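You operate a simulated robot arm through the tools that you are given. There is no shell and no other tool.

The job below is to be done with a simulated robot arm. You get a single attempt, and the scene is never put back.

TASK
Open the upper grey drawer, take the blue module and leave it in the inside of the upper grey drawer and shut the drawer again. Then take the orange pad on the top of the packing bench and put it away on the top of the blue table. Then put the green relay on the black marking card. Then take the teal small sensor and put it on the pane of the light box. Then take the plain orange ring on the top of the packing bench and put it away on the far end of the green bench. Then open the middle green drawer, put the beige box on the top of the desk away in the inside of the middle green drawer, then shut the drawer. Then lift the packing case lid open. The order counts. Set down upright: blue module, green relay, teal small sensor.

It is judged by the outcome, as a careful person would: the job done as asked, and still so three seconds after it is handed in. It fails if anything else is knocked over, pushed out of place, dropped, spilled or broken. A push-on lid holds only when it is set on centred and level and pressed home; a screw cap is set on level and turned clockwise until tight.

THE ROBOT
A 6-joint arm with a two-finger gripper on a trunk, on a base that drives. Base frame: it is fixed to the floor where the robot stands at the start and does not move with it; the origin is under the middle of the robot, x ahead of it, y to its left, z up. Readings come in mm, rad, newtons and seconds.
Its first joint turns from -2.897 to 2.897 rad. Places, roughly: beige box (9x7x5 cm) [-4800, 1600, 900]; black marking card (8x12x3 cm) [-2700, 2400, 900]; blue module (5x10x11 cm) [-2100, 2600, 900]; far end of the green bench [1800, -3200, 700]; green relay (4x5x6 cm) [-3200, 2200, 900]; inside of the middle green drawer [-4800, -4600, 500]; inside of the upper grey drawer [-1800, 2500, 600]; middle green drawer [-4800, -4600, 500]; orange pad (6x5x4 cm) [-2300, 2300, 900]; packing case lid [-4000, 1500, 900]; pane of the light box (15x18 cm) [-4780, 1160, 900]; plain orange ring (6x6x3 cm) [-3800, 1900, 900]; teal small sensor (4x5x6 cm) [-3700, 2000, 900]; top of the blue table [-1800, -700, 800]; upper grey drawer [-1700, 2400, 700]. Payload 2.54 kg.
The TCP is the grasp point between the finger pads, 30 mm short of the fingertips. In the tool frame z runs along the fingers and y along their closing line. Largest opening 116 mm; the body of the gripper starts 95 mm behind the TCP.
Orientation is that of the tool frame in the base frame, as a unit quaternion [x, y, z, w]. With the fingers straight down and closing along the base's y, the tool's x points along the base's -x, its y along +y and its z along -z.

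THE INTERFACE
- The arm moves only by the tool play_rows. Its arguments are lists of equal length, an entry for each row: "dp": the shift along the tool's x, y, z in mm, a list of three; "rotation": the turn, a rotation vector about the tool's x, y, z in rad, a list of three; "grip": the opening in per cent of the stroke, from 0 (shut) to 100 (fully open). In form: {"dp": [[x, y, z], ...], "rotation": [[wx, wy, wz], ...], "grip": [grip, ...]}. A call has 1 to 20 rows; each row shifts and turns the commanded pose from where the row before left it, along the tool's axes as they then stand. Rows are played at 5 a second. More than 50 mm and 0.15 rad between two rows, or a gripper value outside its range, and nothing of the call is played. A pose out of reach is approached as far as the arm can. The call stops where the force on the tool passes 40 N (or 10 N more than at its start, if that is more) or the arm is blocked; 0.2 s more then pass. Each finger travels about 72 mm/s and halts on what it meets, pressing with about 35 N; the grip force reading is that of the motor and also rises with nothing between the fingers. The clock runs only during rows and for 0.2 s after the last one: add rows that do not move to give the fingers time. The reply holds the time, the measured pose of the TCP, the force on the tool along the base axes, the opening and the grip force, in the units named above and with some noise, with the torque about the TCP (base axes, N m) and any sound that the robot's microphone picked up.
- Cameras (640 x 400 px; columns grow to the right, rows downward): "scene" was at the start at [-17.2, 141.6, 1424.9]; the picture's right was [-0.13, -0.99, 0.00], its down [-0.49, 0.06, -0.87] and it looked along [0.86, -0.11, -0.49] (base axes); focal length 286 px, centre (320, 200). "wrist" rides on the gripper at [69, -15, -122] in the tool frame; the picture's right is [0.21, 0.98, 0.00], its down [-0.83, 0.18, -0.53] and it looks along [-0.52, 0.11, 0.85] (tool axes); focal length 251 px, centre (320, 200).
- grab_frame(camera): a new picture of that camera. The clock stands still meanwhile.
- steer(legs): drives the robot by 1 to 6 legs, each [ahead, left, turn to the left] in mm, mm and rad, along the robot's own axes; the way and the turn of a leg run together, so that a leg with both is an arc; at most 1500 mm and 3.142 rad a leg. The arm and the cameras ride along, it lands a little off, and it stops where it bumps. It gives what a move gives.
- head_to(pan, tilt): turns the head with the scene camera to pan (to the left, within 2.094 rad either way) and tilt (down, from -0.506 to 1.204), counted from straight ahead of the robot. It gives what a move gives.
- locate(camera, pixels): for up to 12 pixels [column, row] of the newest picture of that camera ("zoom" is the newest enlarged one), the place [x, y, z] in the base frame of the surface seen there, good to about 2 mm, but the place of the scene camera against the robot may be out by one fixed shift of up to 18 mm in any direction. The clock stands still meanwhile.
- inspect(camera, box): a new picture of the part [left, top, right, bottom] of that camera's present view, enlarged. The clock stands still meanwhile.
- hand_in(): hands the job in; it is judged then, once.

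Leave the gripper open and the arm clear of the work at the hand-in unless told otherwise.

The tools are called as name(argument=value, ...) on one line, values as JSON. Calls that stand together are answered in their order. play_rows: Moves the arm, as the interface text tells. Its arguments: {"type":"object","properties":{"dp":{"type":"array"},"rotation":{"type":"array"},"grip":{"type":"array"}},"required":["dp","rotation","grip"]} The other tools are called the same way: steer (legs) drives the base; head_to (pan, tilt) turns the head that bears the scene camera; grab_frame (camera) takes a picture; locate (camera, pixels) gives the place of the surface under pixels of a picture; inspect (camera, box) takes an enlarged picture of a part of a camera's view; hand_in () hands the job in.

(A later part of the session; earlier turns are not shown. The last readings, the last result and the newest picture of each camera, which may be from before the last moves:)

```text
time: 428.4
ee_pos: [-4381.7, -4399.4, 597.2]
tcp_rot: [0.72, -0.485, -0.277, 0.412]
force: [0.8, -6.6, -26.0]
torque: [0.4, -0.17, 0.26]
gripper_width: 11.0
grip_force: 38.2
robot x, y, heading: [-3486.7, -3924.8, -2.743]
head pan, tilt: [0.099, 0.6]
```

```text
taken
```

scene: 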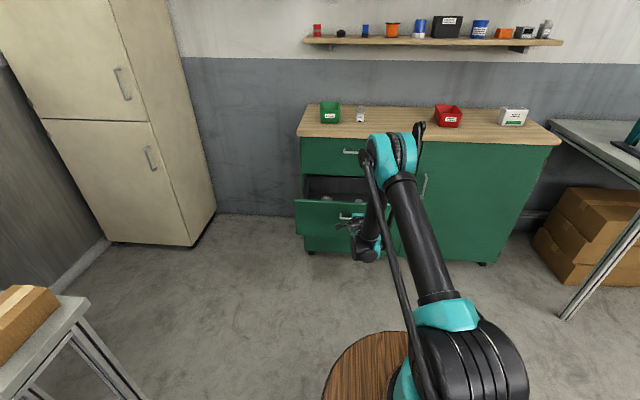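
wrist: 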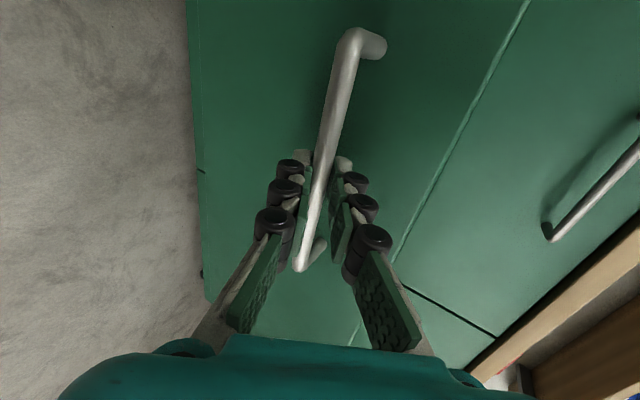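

The drawer is out about 246 mm. I open the fingers to 40 % and drive the base back 60 mm to slip off the bar.

play_rows(dp=[[0, 0, 0], [0, 0, 0], [0, 0, 0]], rotation=[[0, 0, 0], [0, 0, 0], [0, 0, 0]], grip=[25, 40, 40])

steer(legs=[[-60, 0, 0]])

grab_frame(camera="wrist")

```text
time: 429.2
ee_pos: [-4380.5, -4399.1, 598.5]
tcp_rot: [0.72, -0.485, -0.276, 0.412]
force: [0.4, 0.0, -0.6]
torque: [0.01, 0.0, 0.0]
gripper_width: 46.4
grip_force: 0.1
robot x, y, heading: [-3487.9, -3923.4, -2.747]
head pan, tilt: [0.099, 0.6]
```

```text
time: 430.1
ee_pos: [-4324.6, -4375.7, 598.0]
tcp_rot: [0.72, -0.485, -0.276, 0.413]
force: [0.0, 0.5, -0.6]
torque: [0.01, 0.03, 0.04]
gripper_width: 46.5
grip_force: 0.0
robot x, y, heading: [-3430.9, -3900.8, -2.746]
head pan, tilt: [0.099, 0.6]
```

```text
taken
```

wrist: 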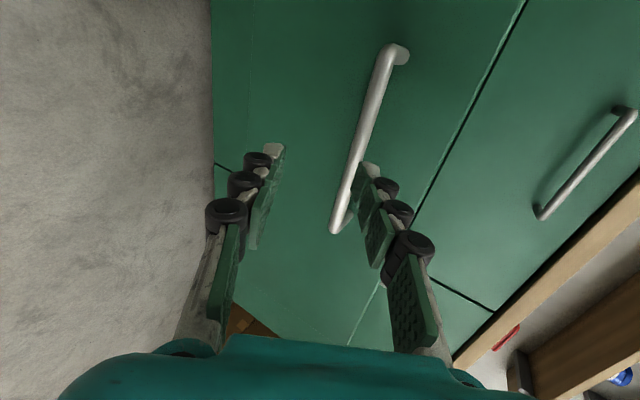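

Free of the bar. I raise the hand to z≈900.

play_rows(dp=[[0, 33, -19], [0, 33, -19], [0, 33, -19], [0, 33, -19], [0, 33, -19], [0, 33, -19], [0, 33, -19], [0, 33, -19], [0, 0, 0], [0, 0, 0], [0, 0, 0], [0, 0, 0], [0, 0, 0], [0, 0, 0], [0, 0, 0], [0, 0, 0], [0, 0, 0]], rotation=[[0, 0, 0], [0, 0, 0], [0, 0, 0], [0, 0, 0], [0, 0, 0], [0, 0, 0], [0, 0, 0], [0, 0, 0], [0.134, 0, 0], [0.134, 0, 0], [0.134, 0, 0], [0.134, 0, 0], [0.134, 0, 0], [0.134, 0, 0], [0.134, 0, 0], [0.134, 0, 0], [0, 0, 0]], grip=[60, 60, 60, 60, 60, 60, 60, 60, 60, 60, 60, 60, 60, 60, 60, 60, 60])

play_rows(dp=[[0, 0, 0], [0, 0, 0], [0, 0, 0], [0, 0, 0], [0, 0, 0], [0, 0, 0], [0, 0, 0], [0, 0, 0], [0, 0, 0], [0, 0, 0], [0, 0, 0], [0, 0, 0]], rotation=[[0, 0, -0.143], [0, 0, -0.143], [0, 0, -0.143], [0, 0, -0.143], [0, 0, -0.143], [0, 0, -0.143], [0, 0, -0.143], [0, 0, -0.143], [0, 0, -0.143], [0, 0, -0.143], [0, 0, -0.141], [0, 0, 0]], grip=[60, 60, 60, 60, 60, 60, 60, 60, 60, 60, 60, 60])

grab_frame(camera="wrist")

grab_frame(camera="scene")

```text
time: 433.7
ee_pos: [-4327.4, -4378.0, 903.2]
tcp_rot: [0.83, -0.558, 0.01, -0.014]
force: [0.0, 0.2, -0.1]
torque: [0.0, 0.02, -0.01]
gripper_width: 69.5
grip_force: 0.0
robot x, y, heading: [-3431.7, -3899.5, -2.743]
head pan, tilt: [0.099, 0.6]
```

```text
time: 436.3
ee_pos: [-4327.9, -4376.0, 902.8]
tcp_rot: [0.981, 0.193, 0.017, -0.003]
force: [0.2, -0.2, -0.4]
torque: [0.02, -0.01, 0.0]
gripper_width: 69.8
grip_force: 0.1
robot x, y, heading: [-3433.8, -3901.5, -2.746]
head pan, tilt: [0.099, 0.6]
```

```text
taken
```

wrist: 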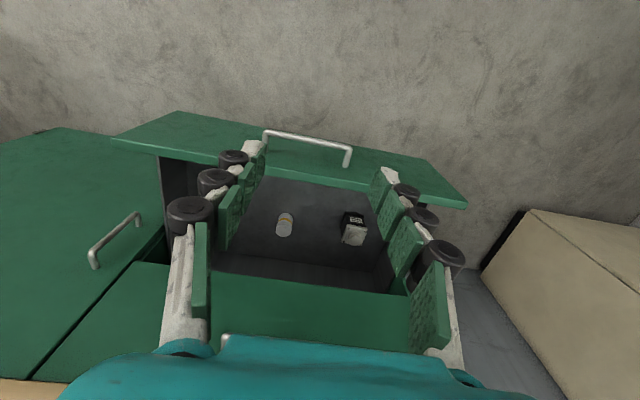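

```text
taken
```

scene: 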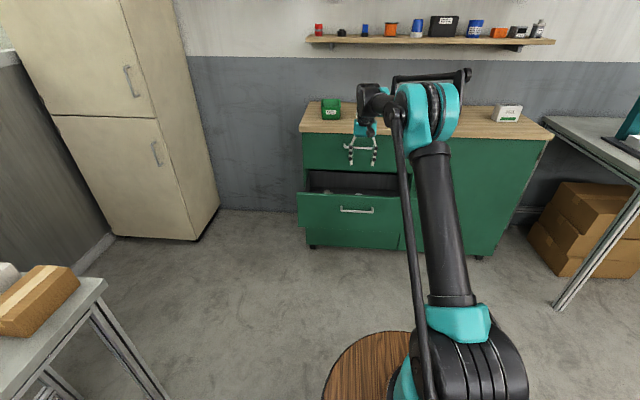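

The middle drawer is open; two small things lie inside at (285,225) and (355,228). I record the free floor places now.

locate(camera="wrist", pixels=[[285, 225], [355, 235], [352, 215], [320, 200], [300, 185], [340, 195], [250, 220], [320, 250], [340, 150], [270, 240], [230, 250], [375, 220]])

inspect(camera="wrist", box=[140, 110, 480, 320])

```text
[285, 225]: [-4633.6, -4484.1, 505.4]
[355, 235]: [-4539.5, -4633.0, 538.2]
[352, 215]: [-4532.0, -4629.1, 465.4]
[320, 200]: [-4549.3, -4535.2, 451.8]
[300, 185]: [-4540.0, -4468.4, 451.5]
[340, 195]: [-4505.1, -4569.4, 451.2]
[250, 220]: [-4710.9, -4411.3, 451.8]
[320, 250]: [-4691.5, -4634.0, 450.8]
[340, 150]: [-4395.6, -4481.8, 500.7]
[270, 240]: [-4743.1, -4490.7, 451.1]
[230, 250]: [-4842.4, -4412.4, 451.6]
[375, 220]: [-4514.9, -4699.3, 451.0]
```

```text
1.88 times, centred on (310, 215) of wrist
```

zoom: 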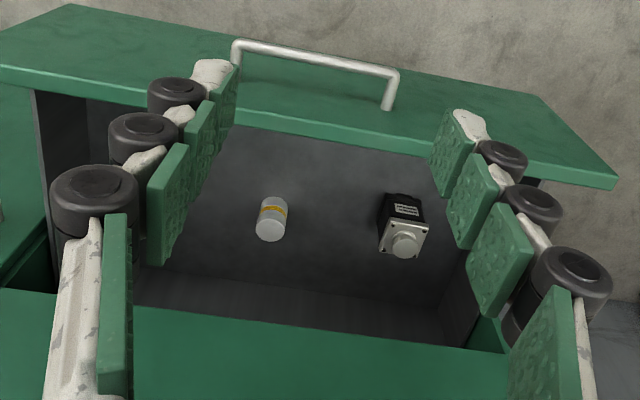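

Floor of the drawer at z≈451; free zone between the panel (u≈−5820) and u≈−5950. Now I fetch the beige box. I retract the arm and drive right to n≈700, then look for a passage to the desk.

play_rows(dp=[[42, 0, -22], [42, 0, -22], [42, 0, -22], [42, 0, -22], [42, 0, -22], [42, 0, -22], [42, 0, -22], [42, 0, -22], [42, 0, 0], [0, 0, 0]], rotation=[[0, 0, 0], [0, 0, 0], [0, 0, 0], [0, 0, 0], [0, 0, 0], [0, 0, 0], [0, 0, 0], [0, 0, 0], [0, 0, 0], [0, 0, 0]], grip=[100, 100, 100, 100, 100, 100, 100, 100, 100, 100])

steer(legs=[[0, -1500, 0], [0, -50, 0]])

head_to(pan=-1.3, tilt=0.35)

grab_frame(camera="scene")

```text
time: 438.5
ee_pos: [-3981.4, -4235.8, 1091.5]
tcp_rot: [0.981, 0.192, 0.017, -0.003]
force: [0.1, 0.2, 0.4]
torque: [-0.03, -0.02, 0.0]
gripper_width: 115.9
grip_force: 0.1
robot x, y, heading: [-3431.4, -3898.1, -2.745]
head pan, tilt: [0.099, 0.6]
```

```text
time: 446.6
ee_pos: [-4585.5, -2784.9, 1091.7]
tcp_rot: [0.982, 0.189, 0.016, -0.002]
force: [-0.5, -0.6, 0.4]
torque: [0.0, -0.02, 0.01]
gripper_width: 116.1
grip_force: 0.1
robot x, y, heading: [-4034.9, -2451.2, -2.752]
head pan, tilt: [0.099, 0.6]
```

```text
time: 448.1
ee_pos: [-4584.5, -2784.2, 1093.2]
tcp_rot: [0.982, 0.189, 0.017, -0.002]
force: [-0.2, 0.3, 0.1]
torque: [0.02, 0.0, -0.04]
gripper_width: 116.0
grip_force: 0.0
robot x, y, heading: [-4028.4, -2448.7, -2.753]
head pan, tilt: [-1.3, 0.351]
```

```text
taken
```

scene: 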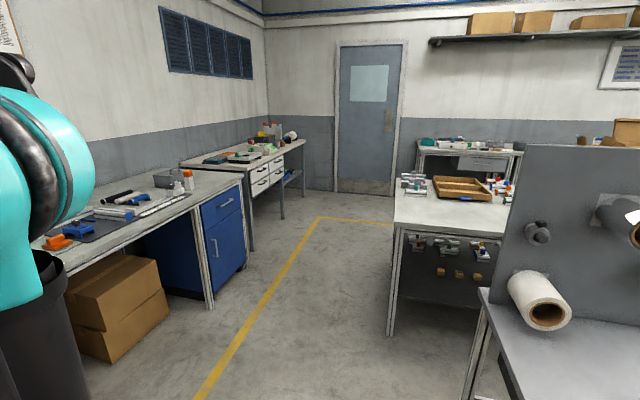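

There's a passage straight through towards the door and the desk. I locate its bounds.

locate(camera="scene", pixels=[[390, 335], [392, 250], [480, 385], [210, 305], [243, 270], [282, 215], [253, 250], [168, 325], [320, 200], [440, 180], [420, 150], [306, 180]])

```text
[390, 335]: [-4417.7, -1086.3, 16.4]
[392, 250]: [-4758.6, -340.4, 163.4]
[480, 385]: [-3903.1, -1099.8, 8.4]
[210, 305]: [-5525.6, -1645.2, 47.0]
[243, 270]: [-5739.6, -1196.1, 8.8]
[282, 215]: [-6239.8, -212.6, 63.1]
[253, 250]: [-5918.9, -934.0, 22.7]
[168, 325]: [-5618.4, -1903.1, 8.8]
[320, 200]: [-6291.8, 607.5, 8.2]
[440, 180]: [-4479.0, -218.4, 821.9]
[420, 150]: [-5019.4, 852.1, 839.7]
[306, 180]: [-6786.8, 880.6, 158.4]
```

The passage is about 1200 mm wide. I turn to face the packing wall, shift left, drive through, then right to the desk.

steer(legs=[[0, 0, -1.559], [0, 380, 0], [1500, 0, 0], [1400, 0, 0]])

head_to(pan=-0.5, tilt=0.5)

grab_frame(camera="scene")

```text
time: 467.9
ee_pos: [-5902.5, 591.4, 1090.8]
tcp_rot: [0.836, -0.548, 0.014, 0.01]
force: [-0.2, 0.6, -0.3]
torque: [0.01, -0.02, -0.01]
gripper_width: 116.1
grip_force: 0.2
robot x, y, heading: [-5554.4, 49.7, 1.991]
head pan, tilt: [-1.3, 0.351]
```

```text
time: 469.0
ee_pos: [-5903.3, 591.7, 1092.2]
tcp_rot: [0.836, -0.549, 0.014, 0.01]
force: [0.2, -0.6, 0.0]
torque: [-0.01, -0.05, -0.03]
gripper_width: 116.1
grip_force: 0.0
robot x, y, heading: [-5554.4, 48.7, 1.992]
head pan, tilt: [-0.499, 0.499]
```

```text
taken
```

scene: 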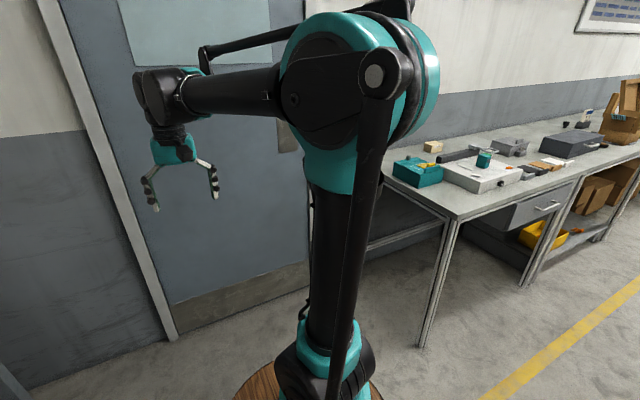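

The sensor stands on the light box. I strafe right 1260 mm to the desk, then 80 mm ahead.

steer(legs=[[0, 0, -0.02], [0, -1260, 0], [80, 0, 0]])

play_rows(dp=[[0, 0, 0], [0, 0, 0]], rotation=[[0, -0.034, 0], [0, 0, 0]], grip=[100, 100])

head_to(pan=0.2, tilt=0.6)

grab_frame(camera="scene")

```text
time: 476.4
ee_pos: [-4765.4, 1166.2, 1092.4]
tcp_rot: [0.833, -0.552, 0.014, 0.01]
force: [0.4, -0.4, 0.1]
torque: [0.02, -0.01, 0.01]
gripper_width: 116.1
grip_force: 0.0
robot x, y, heading: [-4421.0, 622.4, 1.978]
head pan, tilt: [-0.499, 0.499]
```

```text
time: 477.0
ee_pos: [-4765.1, 1167.2, 1092.8]
tcp_rot: [0.834, -0.552, -0.002, 0.001]
force: [0.6, -0.8, 0.8]
torque: [0.03, 0.0, 0.04]
gripper_width: 115.9
grip_force: 0.0
robot x, y, heading: [-4421.9, 616.5, 1.975]
head pan, tilt: [-0.499, 0.499]
```

```text
time: 478.1
ee_pos: [-4764.7, 1167.2, 1092.3]
tcp_rot: [0.834, -0.552, 0.0, 0.0]
force: [0.2, 0.3, -0.2]
torque: [0.0, 0.0, 0.04]
gripper_width: 116.1
grip_force: 0.1
robot x, y, heading: [-4420.9, 620.1, 1.983]
head pan, tilt: [0.201, 0.6]
```

```text
taken
```

scene: 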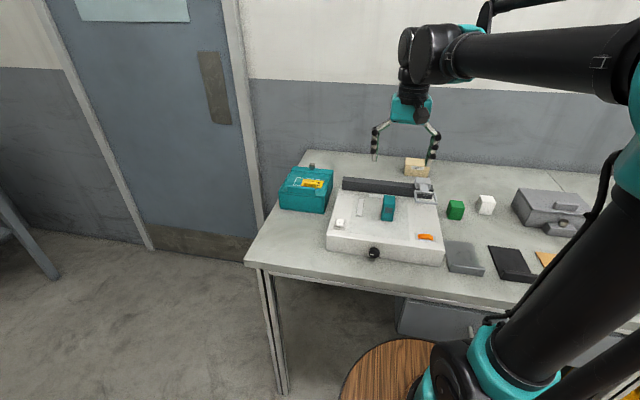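

The beige box is at (417,167). I move the hand right 143 and forward 247 to view it from above.

play_rows(dp=[[-41, -24, 0], [-41, -24, 0], [-41, -24, 0], [-41, -24, 0], [-41, -24, 0], [-41, -24, 0], [0, 0, 0]], rotation=[[0, 0, 0], [0, 0, 0], [0, 0, 0], [0, 0, 0], [0, 0, 0], [0, 0, 0], [0, 0, 0]], grip=[100, 100, 100, 100, 100, 100, 100])

grab_frame(camera="wrist")

inspect(camera="wrist", box=[250, 140, 410, 240])

```text
time: 479.6
ee_pos: [-4726.3, 1448.6, 1091.0]
tcp_rot: [0.833, -0.553, 0.0, 0.001]
force: [1.1, 0.1, 0.7]
torque: [0.03, 0.04, 0.0]
gripper_width: 116.1
grip_force: 0.0
robot x, y, heading: [-4420.8, 618.3, 1.977]
head pan, tilt: [0.201, 0.6]
```

```text
taken
```

wrist: 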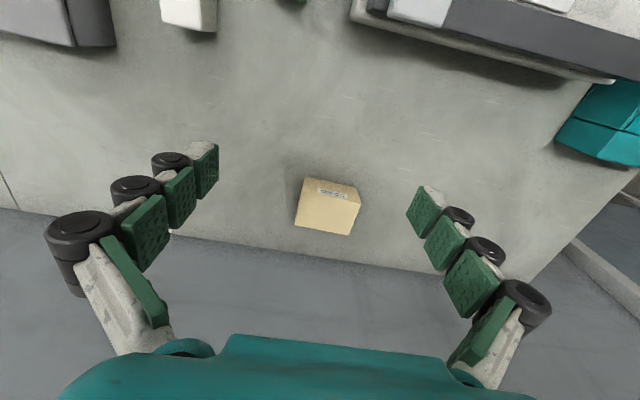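

```text
4.00 times, centred on (330, 190) of wrist
```

zoom: 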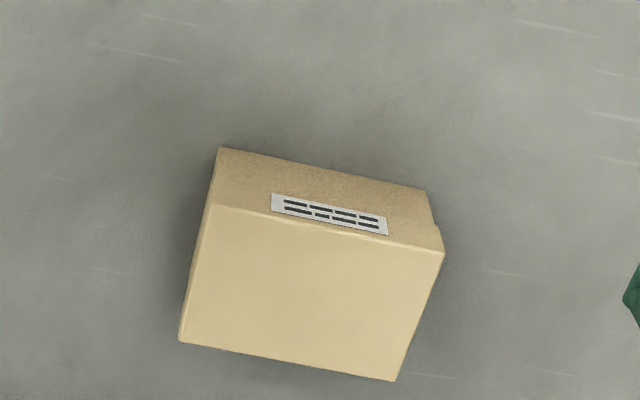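

locate(camera="zoom", pixels=[[213, 210], [438, 252], [185, 338], [395, 375], [310, 295], [225, 155], [422, 192], [310, 80]])

```text
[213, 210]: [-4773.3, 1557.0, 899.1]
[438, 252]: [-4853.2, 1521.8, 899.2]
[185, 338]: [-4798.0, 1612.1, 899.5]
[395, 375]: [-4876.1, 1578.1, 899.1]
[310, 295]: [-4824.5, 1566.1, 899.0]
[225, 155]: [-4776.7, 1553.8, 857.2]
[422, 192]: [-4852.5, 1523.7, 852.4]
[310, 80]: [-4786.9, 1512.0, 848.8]
```

Box: 90 × 66 × 50 mm, centre (-4825, 1567), top z 899. I descend to z≈1000, move over it, and come to z≈940 for a check.

play_rows(dp=[[0, 0, 45], [0, 0, 45], [-37, 11.2, 0], [-37, 11.2, 0], [-37, 11.3, 0], [-36.7, 11.3, 0], [0, 0, 30], [0, 0, 25], [0, 0, 0]], rotation=[[0, 0, 0], [0, 0, 0], [0, 0, -0.015], [0, 0, 0], [0, 0, 0], [0, 0, 0], [0, 0, 0], [0, 0, 0], [0, 0, 0]], grip=[100, 100, 100, 100, 100, 100, 100, 100, 100])

grab_frame(camera="wrist")

```text
time: 481.6
ee_pos: [-4828.6, 1566.3, 946.3]
tcp_rot: [0.837, -0.547, 0.0, 0.0]
force: [-0.3, -0.2, -0.2]
torque: [0.0, 0.0, -0.03]
gripper_width: 116.2
grip_force: 0.1
robot x, y, heading: [-4424.0, 617.6, 1.978]
head pan, tilt: [0.201, 0.6]
```

```text
taken
```

wrist: 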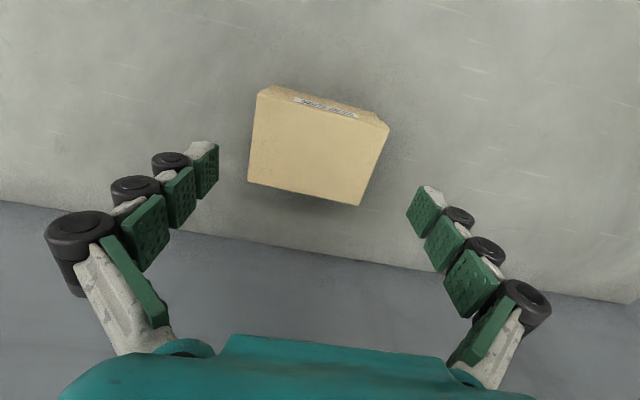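

locate(camera="wrist", pixels=[[260, 98], [385, 132], [251, 180], [357, 203], [318, 150]])

```text
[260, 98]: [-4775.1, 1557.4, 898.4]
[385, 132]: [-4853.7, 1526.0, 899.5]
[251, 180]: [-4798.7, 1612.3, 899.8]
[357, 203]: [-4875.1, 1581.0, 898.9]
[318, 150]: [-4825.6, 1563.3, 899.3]
```

Small correction (−3.8 mm along the fingers, +0.015 rad), then down to z≈882 and close on the 90 mm sides.

play_rows(dp=[[-1.5, -3.8, 10], [0, 0, 20], [0, 0, 20], [0, 0, 12], [0, 0, 0], [0, 0, 0], [0, 0, 0], [0, 0, 0]], rotation=[[0, 0, 0.015], [0, 0, 0], [0, 0, 0], [0, 0, 0], [0, 0, 0], [0, 0, 0], [0, 0, 0], [0, 0, 0]], grip=[100, 100, 100, 100, 85, 65, 65, 65])

grab_frame(camera="wrist")

```text
time: 483.4
ee_pos: [-4825.3, 1569.5, 885.4]
tcp_rot: [0.833, -0.553, -0.001, 0.001]
force: [-0.1, 0.1, 3.9]
torque: [0.12, -0.19, -0.05]
gripper_width: 89.5
grip_force: 35.2
robot x, y, heading: [-4419.8, 620.4, 1.981]
head pan, tilt: [0.201, 0.6]
```

```text
taken
```

wrist: 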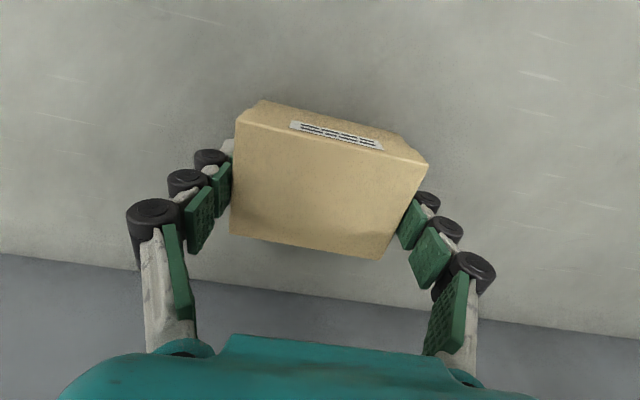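

Box held (89.5 mm). I lift and draw it back at increasing height, above the light box.

play_rows(dp=[[0, 0, -15], [0, 0, -35], [0, 0, -40], [0, 0, -30], [40, 0, -20], [40, 0, -20], [40, 0, -20], [40, 0, -20], [40, 0, -20], [40, 0, 0], [40, 0, 0], [40, 0, 0], [40, 0, 0], [40, 0, 0], [40, 0, 0], [0, 0, 0]], rotation=[[0, 0, 0], [0, 0, 0], [0, 0, 0], [0, 0, 0], [0, 0, 0], [0, 0, 0], [0, 0, 0], [0, 0, 0], [0, 0, 0], [0, 0, 0], [0, 0, 0], [0, 0, 0], [0, 0, 0], [0, 0, 0], [0, 0, 0], [0, 0, 0]], grip=[65, 65, 65, 65, 65, 65, 65, 65, 65, 65, 65, 65, 65, 65, 65, 65])

grab_frame(camera="wrist")

```text
time: 486.9
ee_pos: [-4653.4, 1165.3, 1104.8]
tcp_rot: [0.834, -0.552, 0.0, 0.001]
force: [-0.3, 0.5, -1.3]
torque: [0.02, 0.0, -0.01]
gripper_width: 89.2
grip_force: 34.8
robot x, y, heading: [-4427.5, 622.3, 1.979]
head pan, tilt: [0.201, 0.6]
```

```text
taken
```

wrist: 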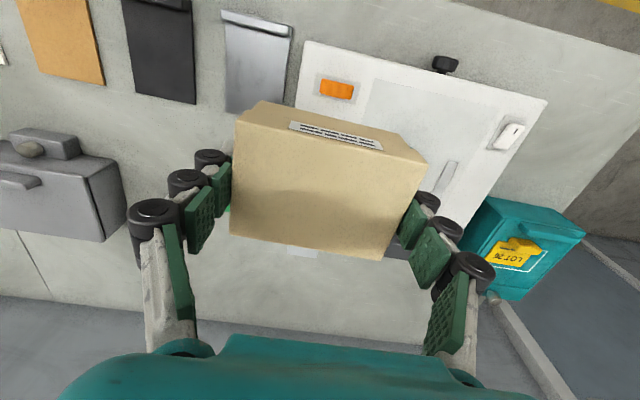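

I drive back the same way: 80 back, left 1260, reverse 2900.

steer(legs=[[-80, 0, -0.008], [0, 1260, 0], [-1500, 0, 0], [-1400, 0, 0]])

```text
time: 507.6
ee_pos: [-4628.8, -2090.8, 1105.9]
tcp_rot: [0.832, -0.554, -0.001, 0.001]
force: [0.0, -0.2, -1.5]
torque: [0.01, 0.04, 0.01]
gripper_width: 89.4
grip_force: 35.3
robot x, y, heading: [-4396.0, -2640.0, 1.976]
head pan, tilt: [0.201, 0.6]
```

At u −5078. I shift right 200, turn left 1.566 rad to face the cabinet, then left 1500 mm.

steer(legs=[[0, -200, 0], [0, 0, 1.566], [0, 1500, 0]])

head_to(pan=0.1, tilt=0.6)

grab_frame(camera="scene")

```text
time: 520.0
ee_pos: [-4191.0, -4173.7, 1106.0]
tcp_rot: [0.982, 0.189, 0.0, 0.0]
force: [0.3, -0.1, -1.8]
torque: [0.02, 0.02, -0.01]
gripper_width: 89.0
grip_force: 35.0
robot x, y, heading: [-3637.5, -3946.9, -2.751]
head pan, tilt: [0.201, 0.6]
```

```text
time: 520.7
ee_pos: [-4190.1, -4173.9, 1105.8]
tcp_rot: [0.982, 0.189, 0.0, 0.001]
force: [0.1, 0.1, -2.3]
torque: [-0.02, 0.01, 0.0]
gripper_width: 89.0
grip_force: 35.2
robot x, y, heading: [-3640.5, -3951.6, -2.748]
head pan, tilt: [0.099, 0.6]
```

```text
taken
```

scene: 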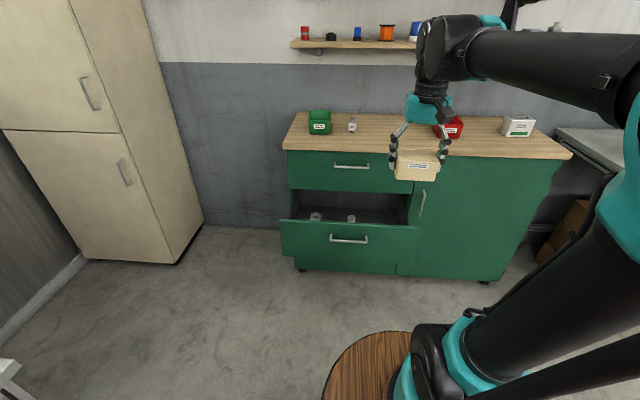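

Drawer still open, nothing moved. I bring the box forward and down in two stages: to z≈850 before the panel, then over it at z≈750.

play_rows(dp=[[-26.4, 18.4, 25.6], [-26.4, 18.4, 25.6], [-26.4, 18.4, 25.6], [-26.4, 18.4, 25.6], [-26.4, 18.4, 25.6], [-26.4, 18.4, 25.6], [-26.4, 18.4, 25.6], [-26.4, 18.4, 25.6], [-26.4, 18.4, 25.6], [-26.4, 18.4, 25.6], [-33.7, 0, 20], [-33.7, 0, 20], [-33.7, 0, 20], [-33.7, 0, 20], [-33.4, 0, 20], [0, 0, 0]], rotation=[[0, 0, 0], [0, 0, 0], [0, 0, 0], [0, 0, 0], [0, 0, 0], [0, 0, 0], [0, 0, 0], [0, 0, 0], [0, 0, 0], [0, 0, 0], [0, 0, 0], [0, 0, 0], [0, 0, 0], [0, 0, 0], [0, 0, -0.02], [0, 0, 0]], grip=[65, 65, 65, 65, 65, 65, 65, 65, 65, 65, 65, 65, 65, 65, 65, 65])

grab_frame(camera="wrist")

grab_frame(camera="scene")

```text
time: 524.1
ee_pos: [-4523.3, -4505.4, 749.7]
tcp_rot: [0.98, 0.2, 0.0, 0.001]
force: [0.2, 0.5, -2.0]
torque: [-0.03, 0.0, -0.03]
gripper_width: 88.8
grip_force: 35.1
robot x, y, heading: [-3638.6, -3951.6, -2.752]
head pan, tilt: [0.099, 0.6]
```

```text
taken
```

wrist: 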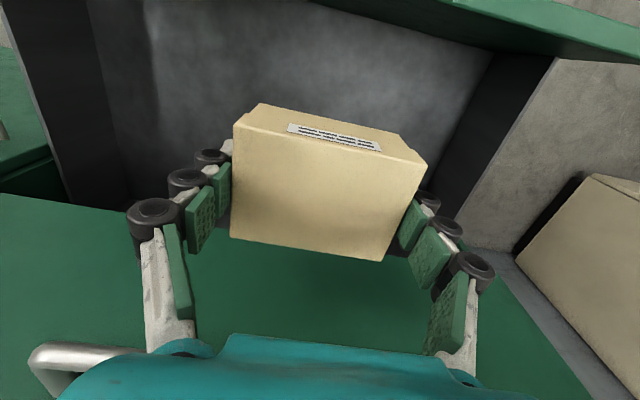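

```text
taken
```

scene: 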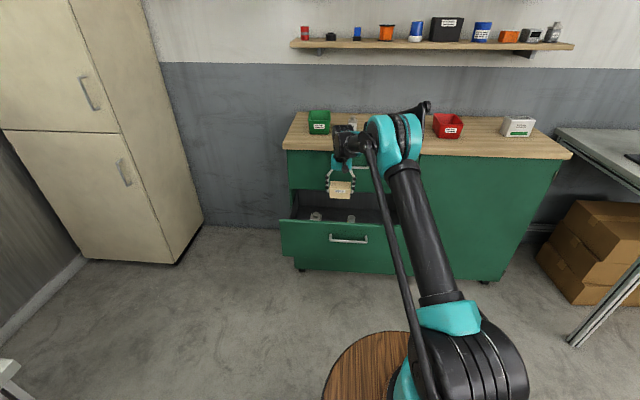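

The box hangs above the free zone. I measure the front panel's inner edge and the floor with the wrist camera before lowering.

locate(camera="wrist", pixels=[[440, 12], [520, 45], [560, 40], [460, 40], [300, 60], [200, 60], [60, 350], [250, 310], [460, 90], [520, 62]])

```text
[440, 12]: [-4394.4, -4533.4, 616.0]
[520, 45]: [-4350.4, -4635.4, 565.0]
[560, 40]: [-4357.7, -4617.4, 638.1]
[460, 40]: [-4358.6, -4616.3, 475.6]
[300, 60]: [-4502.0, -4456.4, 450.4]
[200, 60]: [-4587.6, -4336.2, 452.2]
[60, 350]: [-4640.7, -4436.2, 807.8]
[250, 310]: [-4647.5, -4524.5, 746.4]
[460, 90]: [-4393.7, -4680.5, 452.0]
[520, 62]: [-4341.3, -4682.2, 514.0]
```

Panel inner face at u −5814, enough room for the camera. I lower the box into the drawer.

play_rows(dp=[[0, 0, 40], [0, 0, 40], [0, 0, 40], [0, 0, 40], [0, 0, 40], [0, 0, 30], [0, 0, 20], [0, 0, 8], [0, 0, 0]], rotation=[[0, 0, 0], [0, 0, 0], [0, 0, 0], [0, 0, 0], [0, 0, 0], [0, 0, 0], [0, 0, 0], [0, 0, 0], [0, 0, 0]], grip=[65, 65, 65, 65, 65, 65, 65, 65, 65])

grab_frame(camera="wrist")

grab_frame(camera="scene")

```text
time: 526.1
ee_pos: [-4523.6, -4505.7, 492.2]
tcp_rot: [0.98, 0.199, 0.0, 0.001]
force: [-0.1, -0.9, -1.3]
torque: [0.0, 0.03, 0.02]
gripper_width: 88.9
grip_force: 35.4
robot x, y, heading: [-3637.6, -3951.2, -2.75]
head pan, tilt: [0.099, 0.6]
```

```text
taken
```

wrist: 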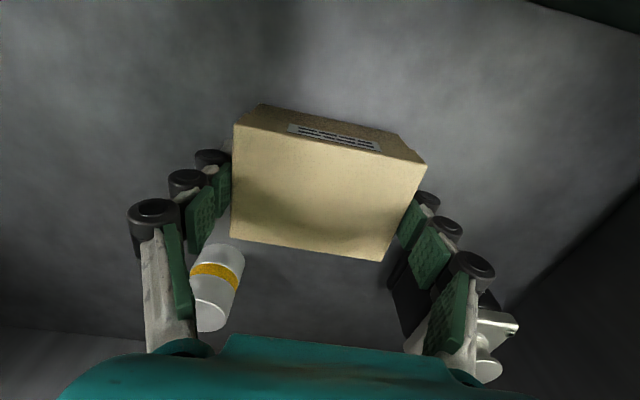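

```text
taken
```

scene: 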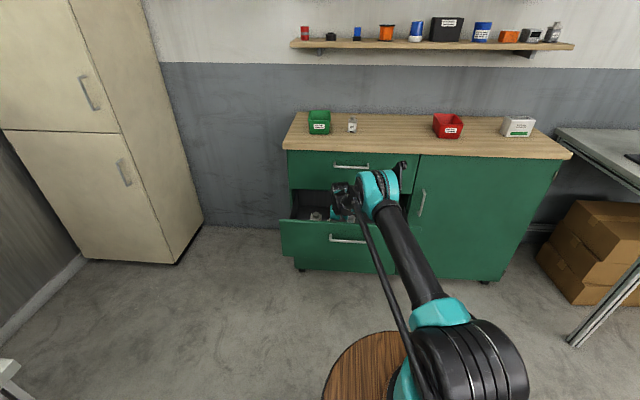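

Box is just above the drawer floor, clear of the can and the motor. I lower the last few millimetres.

play_rows(dp=[[0, 0, 2], [0, 0, 1], [0, 0, 1], [0, 0, 1], [0, 0, 0]], rotation=[[0, 0, 0], [0, 0, 0], [0, 0, 0], [0, 0, 0], [0, 0, 0]], grip=[65, 65, 65, 65, 65])

```text
time: 527.3
ee_pos: [-4521.2, -4505.4, 488.7]
tcp_rot: [0.98, 0.2, -0.001, 0.0]
force: [0.5, 0.2, -1.5]
torque: [0.0, -0.01, 0.03]
gripper_width: 89.1
grip_force: 35.2
robot x, y, heading: [-3641.2, -3952.7, -2.748]
head pan, tilt: [0.099, 0.6]
```

play_rows(dp=[[0, 0, 1], [0, 0, 1], [0, 0, 0]], rotation=[[0, 0, 0], [0, 0, 0], [0, 0, 0]], grip=[65, 65, 65])

```text
time: 528.1
ee_pos: [-4520.4, -4504.0, 487.7]
tcp_rot: [0.98, 0.199, -0.001, 0.001]
force: [-0.1, -0.1, -2.1]
torque: [-0.01, -0.02, 0.0]
gripper_width: 88.9
grip_force: 35.3
out of reach, approached as far as the arm can: row 1
robot x, y, heading: [-3642.3, -3951.4, -2.752]
head pan, tilt: [0.099, 0.6]
```

The box is within about a millimetre of the floor (the arm is at its low limit). I release by opening slowly and rise.

play_rows(dp=[[0, 0, 0], [0, 0, 0], [0, 0, 0], [0, 0, 0], [0, 0, -15], [0, 0, -35], [0, 0, -40], [0, 0, -40], [0, 0, -40], [0, 0, -40], [0, 0, 0]], rotation=[[0, 0, 0], [0, 0, 0], [0, 0, 0], [0, 0, 0], [0, 0, 0], [0, 0, 0], [0, 0, 0], [0, 0, 0], [0, 0, 0], [0, 0, 0], [0, 0, 0]], grip=[80, 88, 92, 92, 92, 92, 92, 92, 92, 92, 92])

grab_frame(camera="wrist")

```text
time: 530.5
ee_pos: [-4521.8, -4503.0, 698.3]
tcp_rot: [0.98, 0.198, 0.0, 0.001]
force: [-0.1, -0.2, 0.0]
torque: [0.0, -0.03, 0.02]
gripper_width: 107.0
grip_force: 0.0
robot x, y, heading: [-3639.5, -3951.4, -2.756]
head pan, tilt: [0.099, 0.6]
```

```text
taken
```

wrist: 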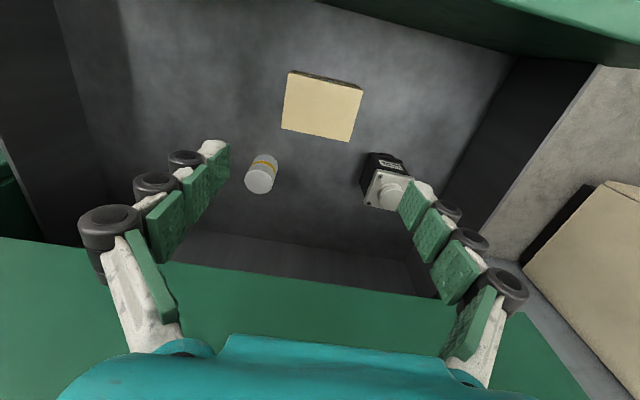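

The beige box lies in the drawer, the can and motor undisturbed. I raise the hand, draw back over the panel, close the fingers, and drive the base back 165 mm for pushing.

play_rows(dp=[[0, 0, -40], [0, 0, -40], [0, 0, -30], [40, 0, 0], [40, 0, 0], [40, 0, 0], [40, 0, 0], [40, 0, 0], [40, 0, 0], [40, 0, 0], [0, 0, 0]], rotation=[[0, 0, 0], [0, 0, 0], [0, 0, 0], [0, 0, 0], [0, 0, 0], [0, 0, 0], [0, 0, 0], [0, 0, 0], [0, 0, 0], [0, 0, 0], [0, 0, 0]], grip=[92, 92, 92, 60, 30, 10, 0, 0, 0, 0, 0])

steer(legs=[[-165, 0, 0.01]])

```text
time: 532.9
ee_pos: [-4264.8, -4395.6, 807.8]
tcp_rot: [0.98, 0.199, 0.0, 0.001]
force: [-0.2, -0.5, 0.2]
torque: [0.0, 0.01, -0.02]
gripper_width: 0.0
grip_force: 28.7
robot x, y, heading: [-3637.3, -3953.2, -2.75]
head pan, tilt: [0.099, 0.6]
```

```text
time: 534.4
ee_pos: [-4107.6, -4337.5, 807.5]
tcp_rot: [0.979, 0.204, 0.0, 0.001]
force: [-0.3, -0.9, -0.9]
torque: [0.02, 0.0, -0.01]
gripper_width: 0.2
grip_force: 29.1
robot x, y, heading: [-3486.0, -3890.0, -2.737]
head pan, tilt: [0.099, 0.6]
```

Now I go to the left of the handle, tilt the hand 0.7 rad forward and lower it before the panel (n≈2480, z≈593).

play_rows(dp=[[-37.5, 22, 0], [-37.5, 22, 0], [-37.5, 22, 0], [-37.5, 22, 0], [0, 0, 0], [0, 0, 0], [0, 0, 0], [0, 0, 0], [0, 0, 0], [8.2, 0, 39.7], [8.2, 0, 39.7], [8.2, 0, 39.7], [8.2, 0, 39.7], [8.2, 0, 39.7], [8.1, 0, 39.7], [0, 0, 0]], rotation=[[0, 0, 0], [0, 0, 0], [0, 0, 0], [0, 0, 0], [0, -0.14, 0], [0, -0.14, 0], [0, -0.14, 0], [0, -0.14, 0], [0, -0.14, 0], [0, 0, 0], [0, 0, 0], [0, 0, 0], [0, 0, 0], [0, 0, 0], [0, 0, 0], [0, 0, 0]], grip=[0, 0, 0, 0, 0, 0, 0, 0, 0, 0, 0, 0, 0, 0, 0, 0])

grab_frame(camera="wrist")

```text
time: 537.8
ee_pos: [-4316.9, -4524.5, 594.1]
tcp_rot: [0.92, 0.191, -0.336, 0.07]
force: [0.4, 1.2, 0.4]
torque: [-0.06, 0.01, -0.01]
gripper_width: 0.2
grip_force: 29.4
robot x, y, heading: [-3485.1, -3890.0, -2.743]
head pan, tilt: [0.099, 0.6]
```

```text
taken
```

wrist: 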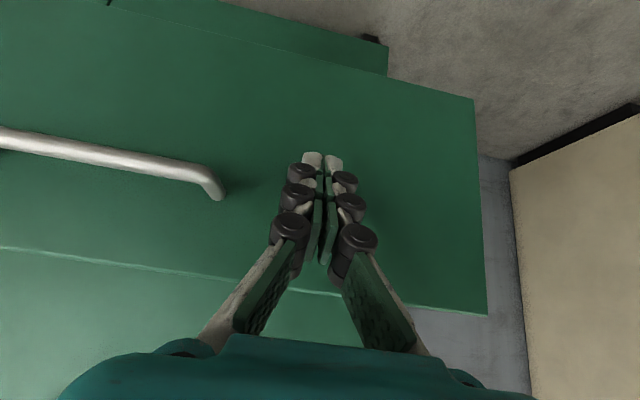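

The fingertips face the panel left of the handle. I push by driving the base ahead 230 mm, then finish with the arm.

steer(legs=[[230, 0, 0]])

grab_frame(camera="wrist")

```text
time: 539.5
ee_pos: [-4531.1, -4615.4, 593.2]
tcp_rot: [0.92, 0.191, -0.335, 0.07]
force: [0.6, -0.1, -0.5]
torque: [0.01, -0.02, 0.01]
gripper_width: 0.0
grip_force: 28.6
robot x, y, heading: [-3700.1, -3977.2, -2.746]
head pan, tilt: [0.099, 0.6]
```

```text
taken
```

wrist: 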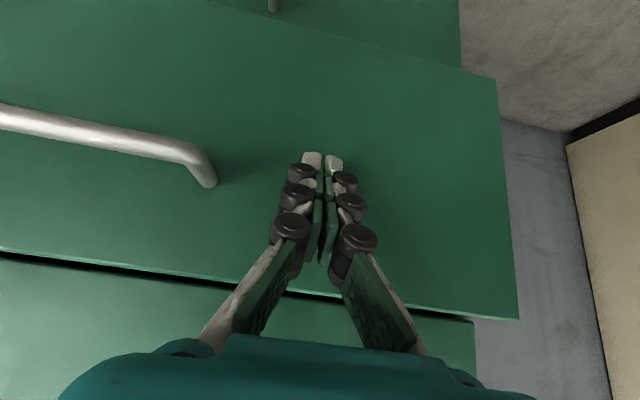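

The drawer is nearly in. I push the last 45–60 mm with the arm.

play_rows(dp=[[-9.2, 0, 7.7], [-9.2, 0, 7.7], [-9.2, 0, 7.7], [-6.1, 0, 5.2], [-4, 0, 3.4], [-4, 0, 3.4], [-4, 0, 3.4], [0, 0, 0]], rotation=[[0, 0, 0], [0, 0, 0], [0, 0, 0], [0, 0, 0], [0, 0, 0], [0, 0, 0], [0, 0, 0], [0, 0, 0]], grip=[0, 0, 0, 0, 0, 0, 0, 0])

grab_frame(camera="wrist")

```text
time: 540.7
ee_pos: [-4573.5, -4634.6, 592.8]
tcp_rot: [0.921, 0.191, -0.333, 0.069]
force: [7.7, 4.9, 2.9]
torque: [0.09, -0.03, -0.06]
gripper_width: 5.7
grip_force: 28.5
robot x, y, heading: [-3699.6, -3975.6, -2.741]
head pan, tilt: [0.099, 0.6]
stopped in row 6: the force on the tool passed its limit at 51 N (the readings are from after the stop); the commanded pose is now the measured one
```

```text
taken
```

wrist: 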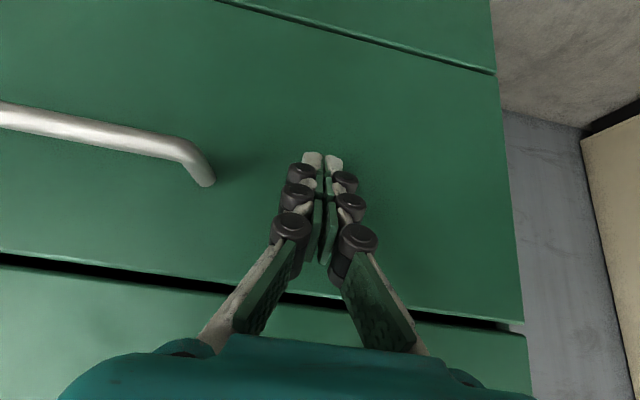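

Force stop: the drawer meets its end. I check the planes of the three fronts.

locate(camera="wrist", pixels=[[150, 220], [430, 200], [100, 60], [100, 320], [480, 370], [440, 30], [480, 20], [250, 100]])

```text
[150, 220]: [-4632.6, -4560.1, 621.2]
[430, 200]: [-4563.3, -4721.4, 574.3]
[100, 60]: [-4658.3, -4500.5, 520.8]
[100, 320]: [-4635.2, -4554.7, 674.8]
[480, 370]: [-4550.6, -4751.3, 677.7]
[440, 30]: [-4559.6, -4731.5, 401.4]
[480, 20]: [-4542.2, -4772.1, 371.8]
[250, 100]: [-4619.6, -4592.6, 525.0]
```

All fronts lie in one plane (u −6044): the drawer is shut. I back the base off 200 mm, raise and straighten the hand.

steer(legs=[[-200, 0, 0]])

play_rows(dp=[[-24.8, 0, -29.5], [-24.8, 0, -29.5], [-24.8, 0, -29.5], [-24.8, 0, -29.5], [-24.8, 0, -29.5], [-24.8, 0, -29.5], [-24.8, 0, -29.5], [0, 0, 0], [0, 0, 0], [0, 0, 0], [0, 0, 0], [0, 0, 0], [40, 0, -30], [40, 0, -30], [40, 0, -30], [40, 0, -30], [40, 0, -30], [40, 0, -30], [40, 0, -30], [0, 0, 0]], rotation=[[0, 0, 0], [0, 0, 0], [0, 0, 0], [0, 0, 0], [0, 0, 0], [0, 0, 0], [0, 0, 0], [0, 0.14, 0], [0, 0.14, 0], [0, 0.14, 0], [0, 0.14, 0], [0, 0.14, 0], [0, 0, 0], [0, 0, 0], [0, 0, 0], [0, 0, 0], [0, 0, 0], [0, 0, 0], [0, 0, 0], [0, 0, 0]], grip=[0, 0, 0, 0, 0, 0, 0, 0, 0, 0, 0, 50, 100, 100, 100, 100, 100, 100, 100, 100])

grab_frame(camera="scene")

```text
time: 542.3
ee_pos: [-4389.8, -4555.9, 592.6]
tcp_rot: [0.921, 0.191, -0.334, 0.07]
force: [-0.4, 0.3, -0.1]
torque: [0.0, -0.01, 0.01]
gripper_width: 0.0
grip_force: 29.1
robot x, y, heading: [-3517.7, -3898.7, -2.741]
head pan, tilt: [0.099, 0.6]
```

```text
time: 546.5
ee_pos: [-4133.3, -4446.9, 1075.2]
tcp_rot: [0.979, 0.203, 0.003, -0.001]
force: [0.0, 0.0, -0.7]
torque: [0.04, 0.0, -0.01]
gripper_width: 115.9
grip_force: 0.1
robot x, y, heading: [-3516.8, -3901.4, -2.739]
head pan, tilt: [0.099, 0.6]
```

```text
taken
```

scene: 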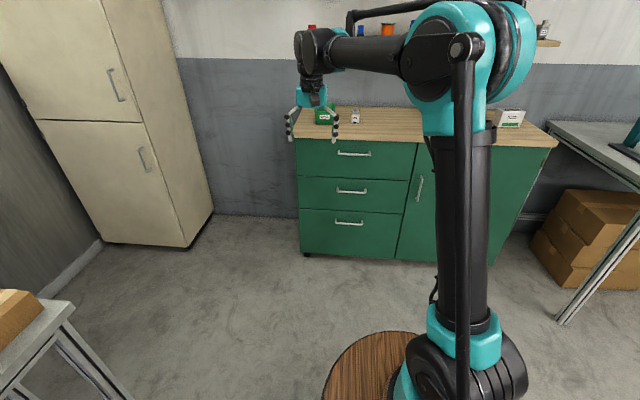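

The drawer is shut. Last task: the packing case lid. I draw the arm in and drive back through the passage to the packing bench.

play_rows(dp=[[35, -28, 0], [35, -28, 0], [35, -28, 0], [35, -28, 0], [35, -28, 0], [35, -28, 0], [0, -28, 0], [0, 0, 0]], rotation=[[0, 0, 0], [0, 0, 0], [0, 0, 0], [0, 0, 0], [0, 0, 0], [0, 0, 0], [0, 0, 0], [0, 0, 0]], grip=[100, 100, 100, 100, 100, 100, 100, 100])

steer(legs=[[0, -1500, 0], [0, 0, -1.571], [0, 330, 0], [1500, 0, 0], [1400, 0, 0]])

```text
time: 548.3
ee_pos: [-4020.5, -4182.9, 1075.3]
tcp_rot: [0.979, 0.203, 0.003, -0.001]
force: [-0.5, -0.6, 0.7]
torque: [-0.04, 0.01, 0.02]
gripper_width: 115.9
grip_force: 0.0
robot x, y, heading: [-3519.0, -3902.6, -2.737]
head pan, tilt: [0.099, 0.6]
```

```text
time: 574.9
ee_pos: [-5826.8, 509.6, 1074.8]
tcp_rot: [0.837, -0.547, 0.002, 0.001]
force: [0.8, 0.1, -0.6]
torque: [0.01, 0.0, -0.02]
gripper_width: 116.3
grip_force: 0.0
robot x, y, heading: [-5550.4, 5.2, 1.971]
head pan, tilt: [0.099, 0.6]
```

I strafe right 2010 mm to stand before the dark case and look.

steer(legs=[[0, -1500, 0], [0, -510, 0]])

head_to(pan=0.3, tilt=0.65)

grab_frame(camera="scene")

```text
time: 584.9
ee_pos: [-3996.6, 1293.3, 1074.4]
tcp_rot: [0.838, -0.546, 0.002, 0.001]
force: [0.2, -0.1, 0.1]
torque: [0.02, 0.01, -0.01]
gripper_width: 116.0
grip_force: 0.1
robot x, y, heading: [-3708.8, 794.2, 1.975]
head pan, tilt: [0.099, 0.6]
```

```text
time: 585.6
ee_pos: [-3995.1, 1293.1, 1074.6]
tcp_rot: [0.838, -0.546, 0.002, 0.001]
force: [0.0, -1.1, 0.3]
torque: [0.03, -0.01, -0.03]
gripper_width: 116.1
grip_force: 0.0
robot x, y, heading: [-3712.5, 794.6, 1.982]
head pan, tilt: [0.3, 0.649]
```

```text
taken
```

scene: 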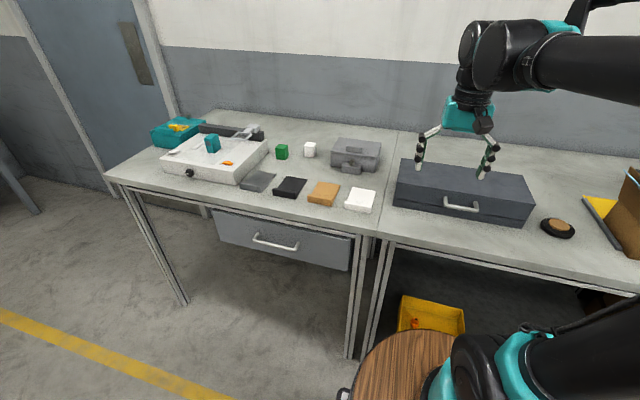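

I enlarge the dark case to see its lid seam and handle.

inspect(camera="scene", box=[380, 140, 560, 250])

locate(camera="zoom", pixels=[[70, 130], [520, 200], [540, 215], [80, 90], [230, 220], [340, 240], [285, 230], [60, 190], [525, 260], [300, 190], [300, 270], [450, 90]])

```text
3.56 times, centred on (470, 195) of scene
```

zoom: 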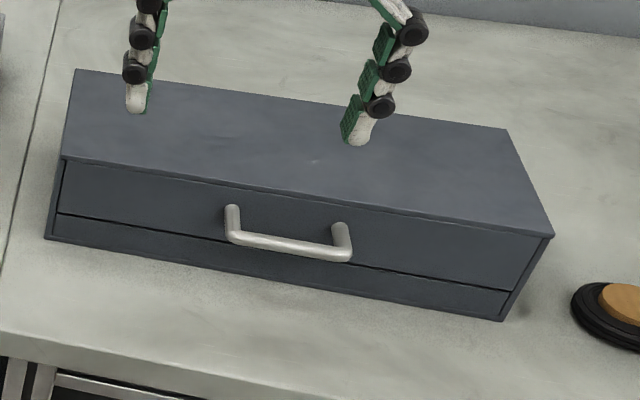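

```text
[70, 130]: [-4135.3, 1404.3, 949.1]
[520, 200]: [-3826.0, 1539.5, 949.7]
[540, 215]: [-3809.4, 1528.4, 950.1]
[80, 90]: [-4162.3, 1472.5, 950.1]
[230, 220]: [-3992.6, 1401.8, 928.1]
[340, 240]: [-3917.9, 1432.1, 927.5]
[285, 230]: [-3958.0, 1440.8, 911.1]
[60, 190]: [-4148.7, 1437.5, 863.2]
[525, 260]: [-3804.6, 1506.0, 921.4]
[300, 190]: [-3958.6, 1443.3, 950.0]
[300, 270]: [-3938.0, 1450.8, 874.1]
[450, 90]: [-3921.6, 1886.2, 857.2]
```

The lid's handle is on its front, around u −3089, z≈919. I look at it with the wrist camera from above.

play_rows(dp=[[0, -40, 30], [20, -40, 30], [20, 0, 30], [0, 0, 0]], rotation=[[0, 0, 0], [0, 0, 0], [0, 0, 0], [0, 0, 0]], grip=[100, 100, 100, 100])

grab_frame(camera="wrist")

```text
refused: row 2 steps farther than a row can; nothing moved
```

```text
taken
```

wrist: 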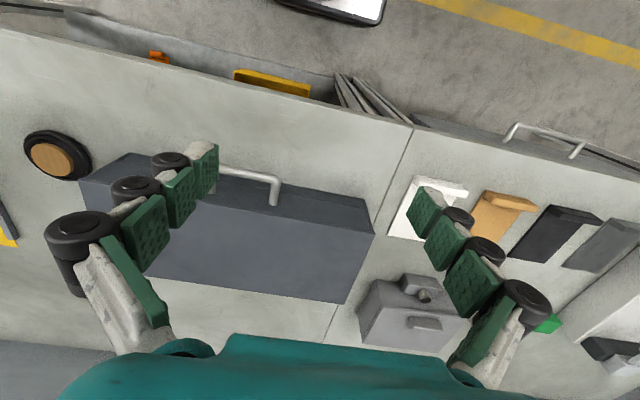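

I split the motion: 85 mm right, 60 mm lower, 20 mm back.

play_rows(dp=[[0, -43, 0], [0, -43, 0], [10, 0, 30], [10, 0, 30], [0, 0, 0]], rotation=[[0, 0, 0], [0, 0, 0], [0, 0, 0], [0, 0, 0], [0, 0, 0]], grip=[100, 100, 100, 100, 100])

grab_frame(camera="wrist")

inspect(camera="wrist", box=[200, 120, 440, 270])

```text
time: 586.8
ee_pos: [-3908.0, 1309.3, 1013.6]
tcp_rot: [0.837, -0.547, 0.002, 0.001]
force: [-0.1, -0.1, -0.4]
torque: [-0.01, 0.0, 0.01]
gripper_width: 116.1
grip_force: 0.1
robot x, y, heading: [-3712.5, 791.5, 1.975]
head pan, tilt: [0.3, 0.649]
```

```text
taken
```

wrist: 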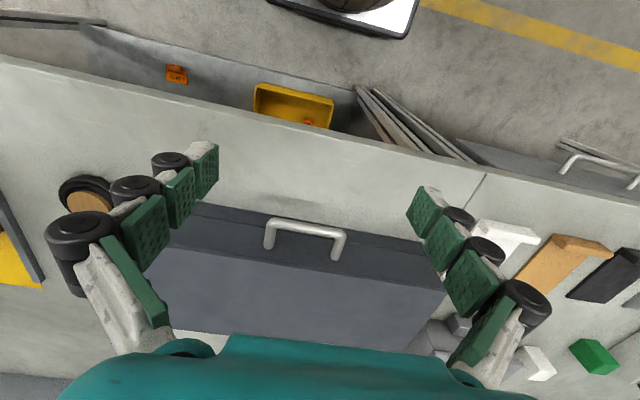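

```text
2.67 times, centred on (320, 195) of wrist
```

zoom: 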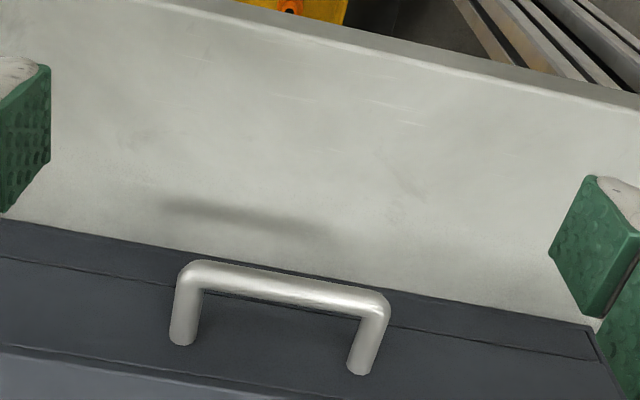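

locate(camera="zoom", pixels=[[195, 268], [250, 280], [300, 292], [350, 302], [380, 305], [185, 335], [360, 365], [270, 350], [100, 300], [500, 370], [60, 350], [300, 262]])

locate(camera="wrist", pixels=[[200, 255], [300, 268], [420, 280], [200, 330], [300, 315], [400, 345], [330, 325], [440, 290], [180, 230], [250, 325]])

```text
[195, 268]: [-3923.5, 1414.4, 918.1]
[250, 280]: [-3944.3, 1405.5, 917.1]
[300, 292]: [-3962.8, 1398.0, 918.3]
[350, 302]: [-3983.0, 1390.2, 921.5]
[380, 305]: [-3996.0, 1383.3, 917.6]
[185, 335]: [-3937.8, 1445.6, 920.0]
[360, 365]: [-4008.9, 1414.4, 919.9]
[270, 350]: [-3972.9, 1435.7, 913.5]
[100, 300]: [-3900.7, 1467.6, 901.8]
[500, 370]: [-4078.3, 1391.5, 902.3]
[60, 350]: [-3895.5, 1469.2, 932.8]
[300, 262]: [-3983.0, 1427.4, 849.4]
```

```text
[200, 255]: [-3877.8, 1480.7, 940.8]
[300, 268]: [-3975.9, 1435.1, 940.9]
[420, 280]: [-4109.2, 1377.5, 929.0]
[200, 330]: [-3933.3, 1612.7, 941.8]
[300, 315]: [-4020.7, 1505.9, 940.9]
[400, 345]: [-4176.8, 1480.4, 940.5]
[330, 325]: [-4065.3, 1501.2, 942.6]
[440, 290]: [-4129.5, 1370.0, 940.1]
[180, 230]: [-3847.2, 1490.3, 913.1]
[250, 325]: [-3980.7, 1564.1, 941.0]
```

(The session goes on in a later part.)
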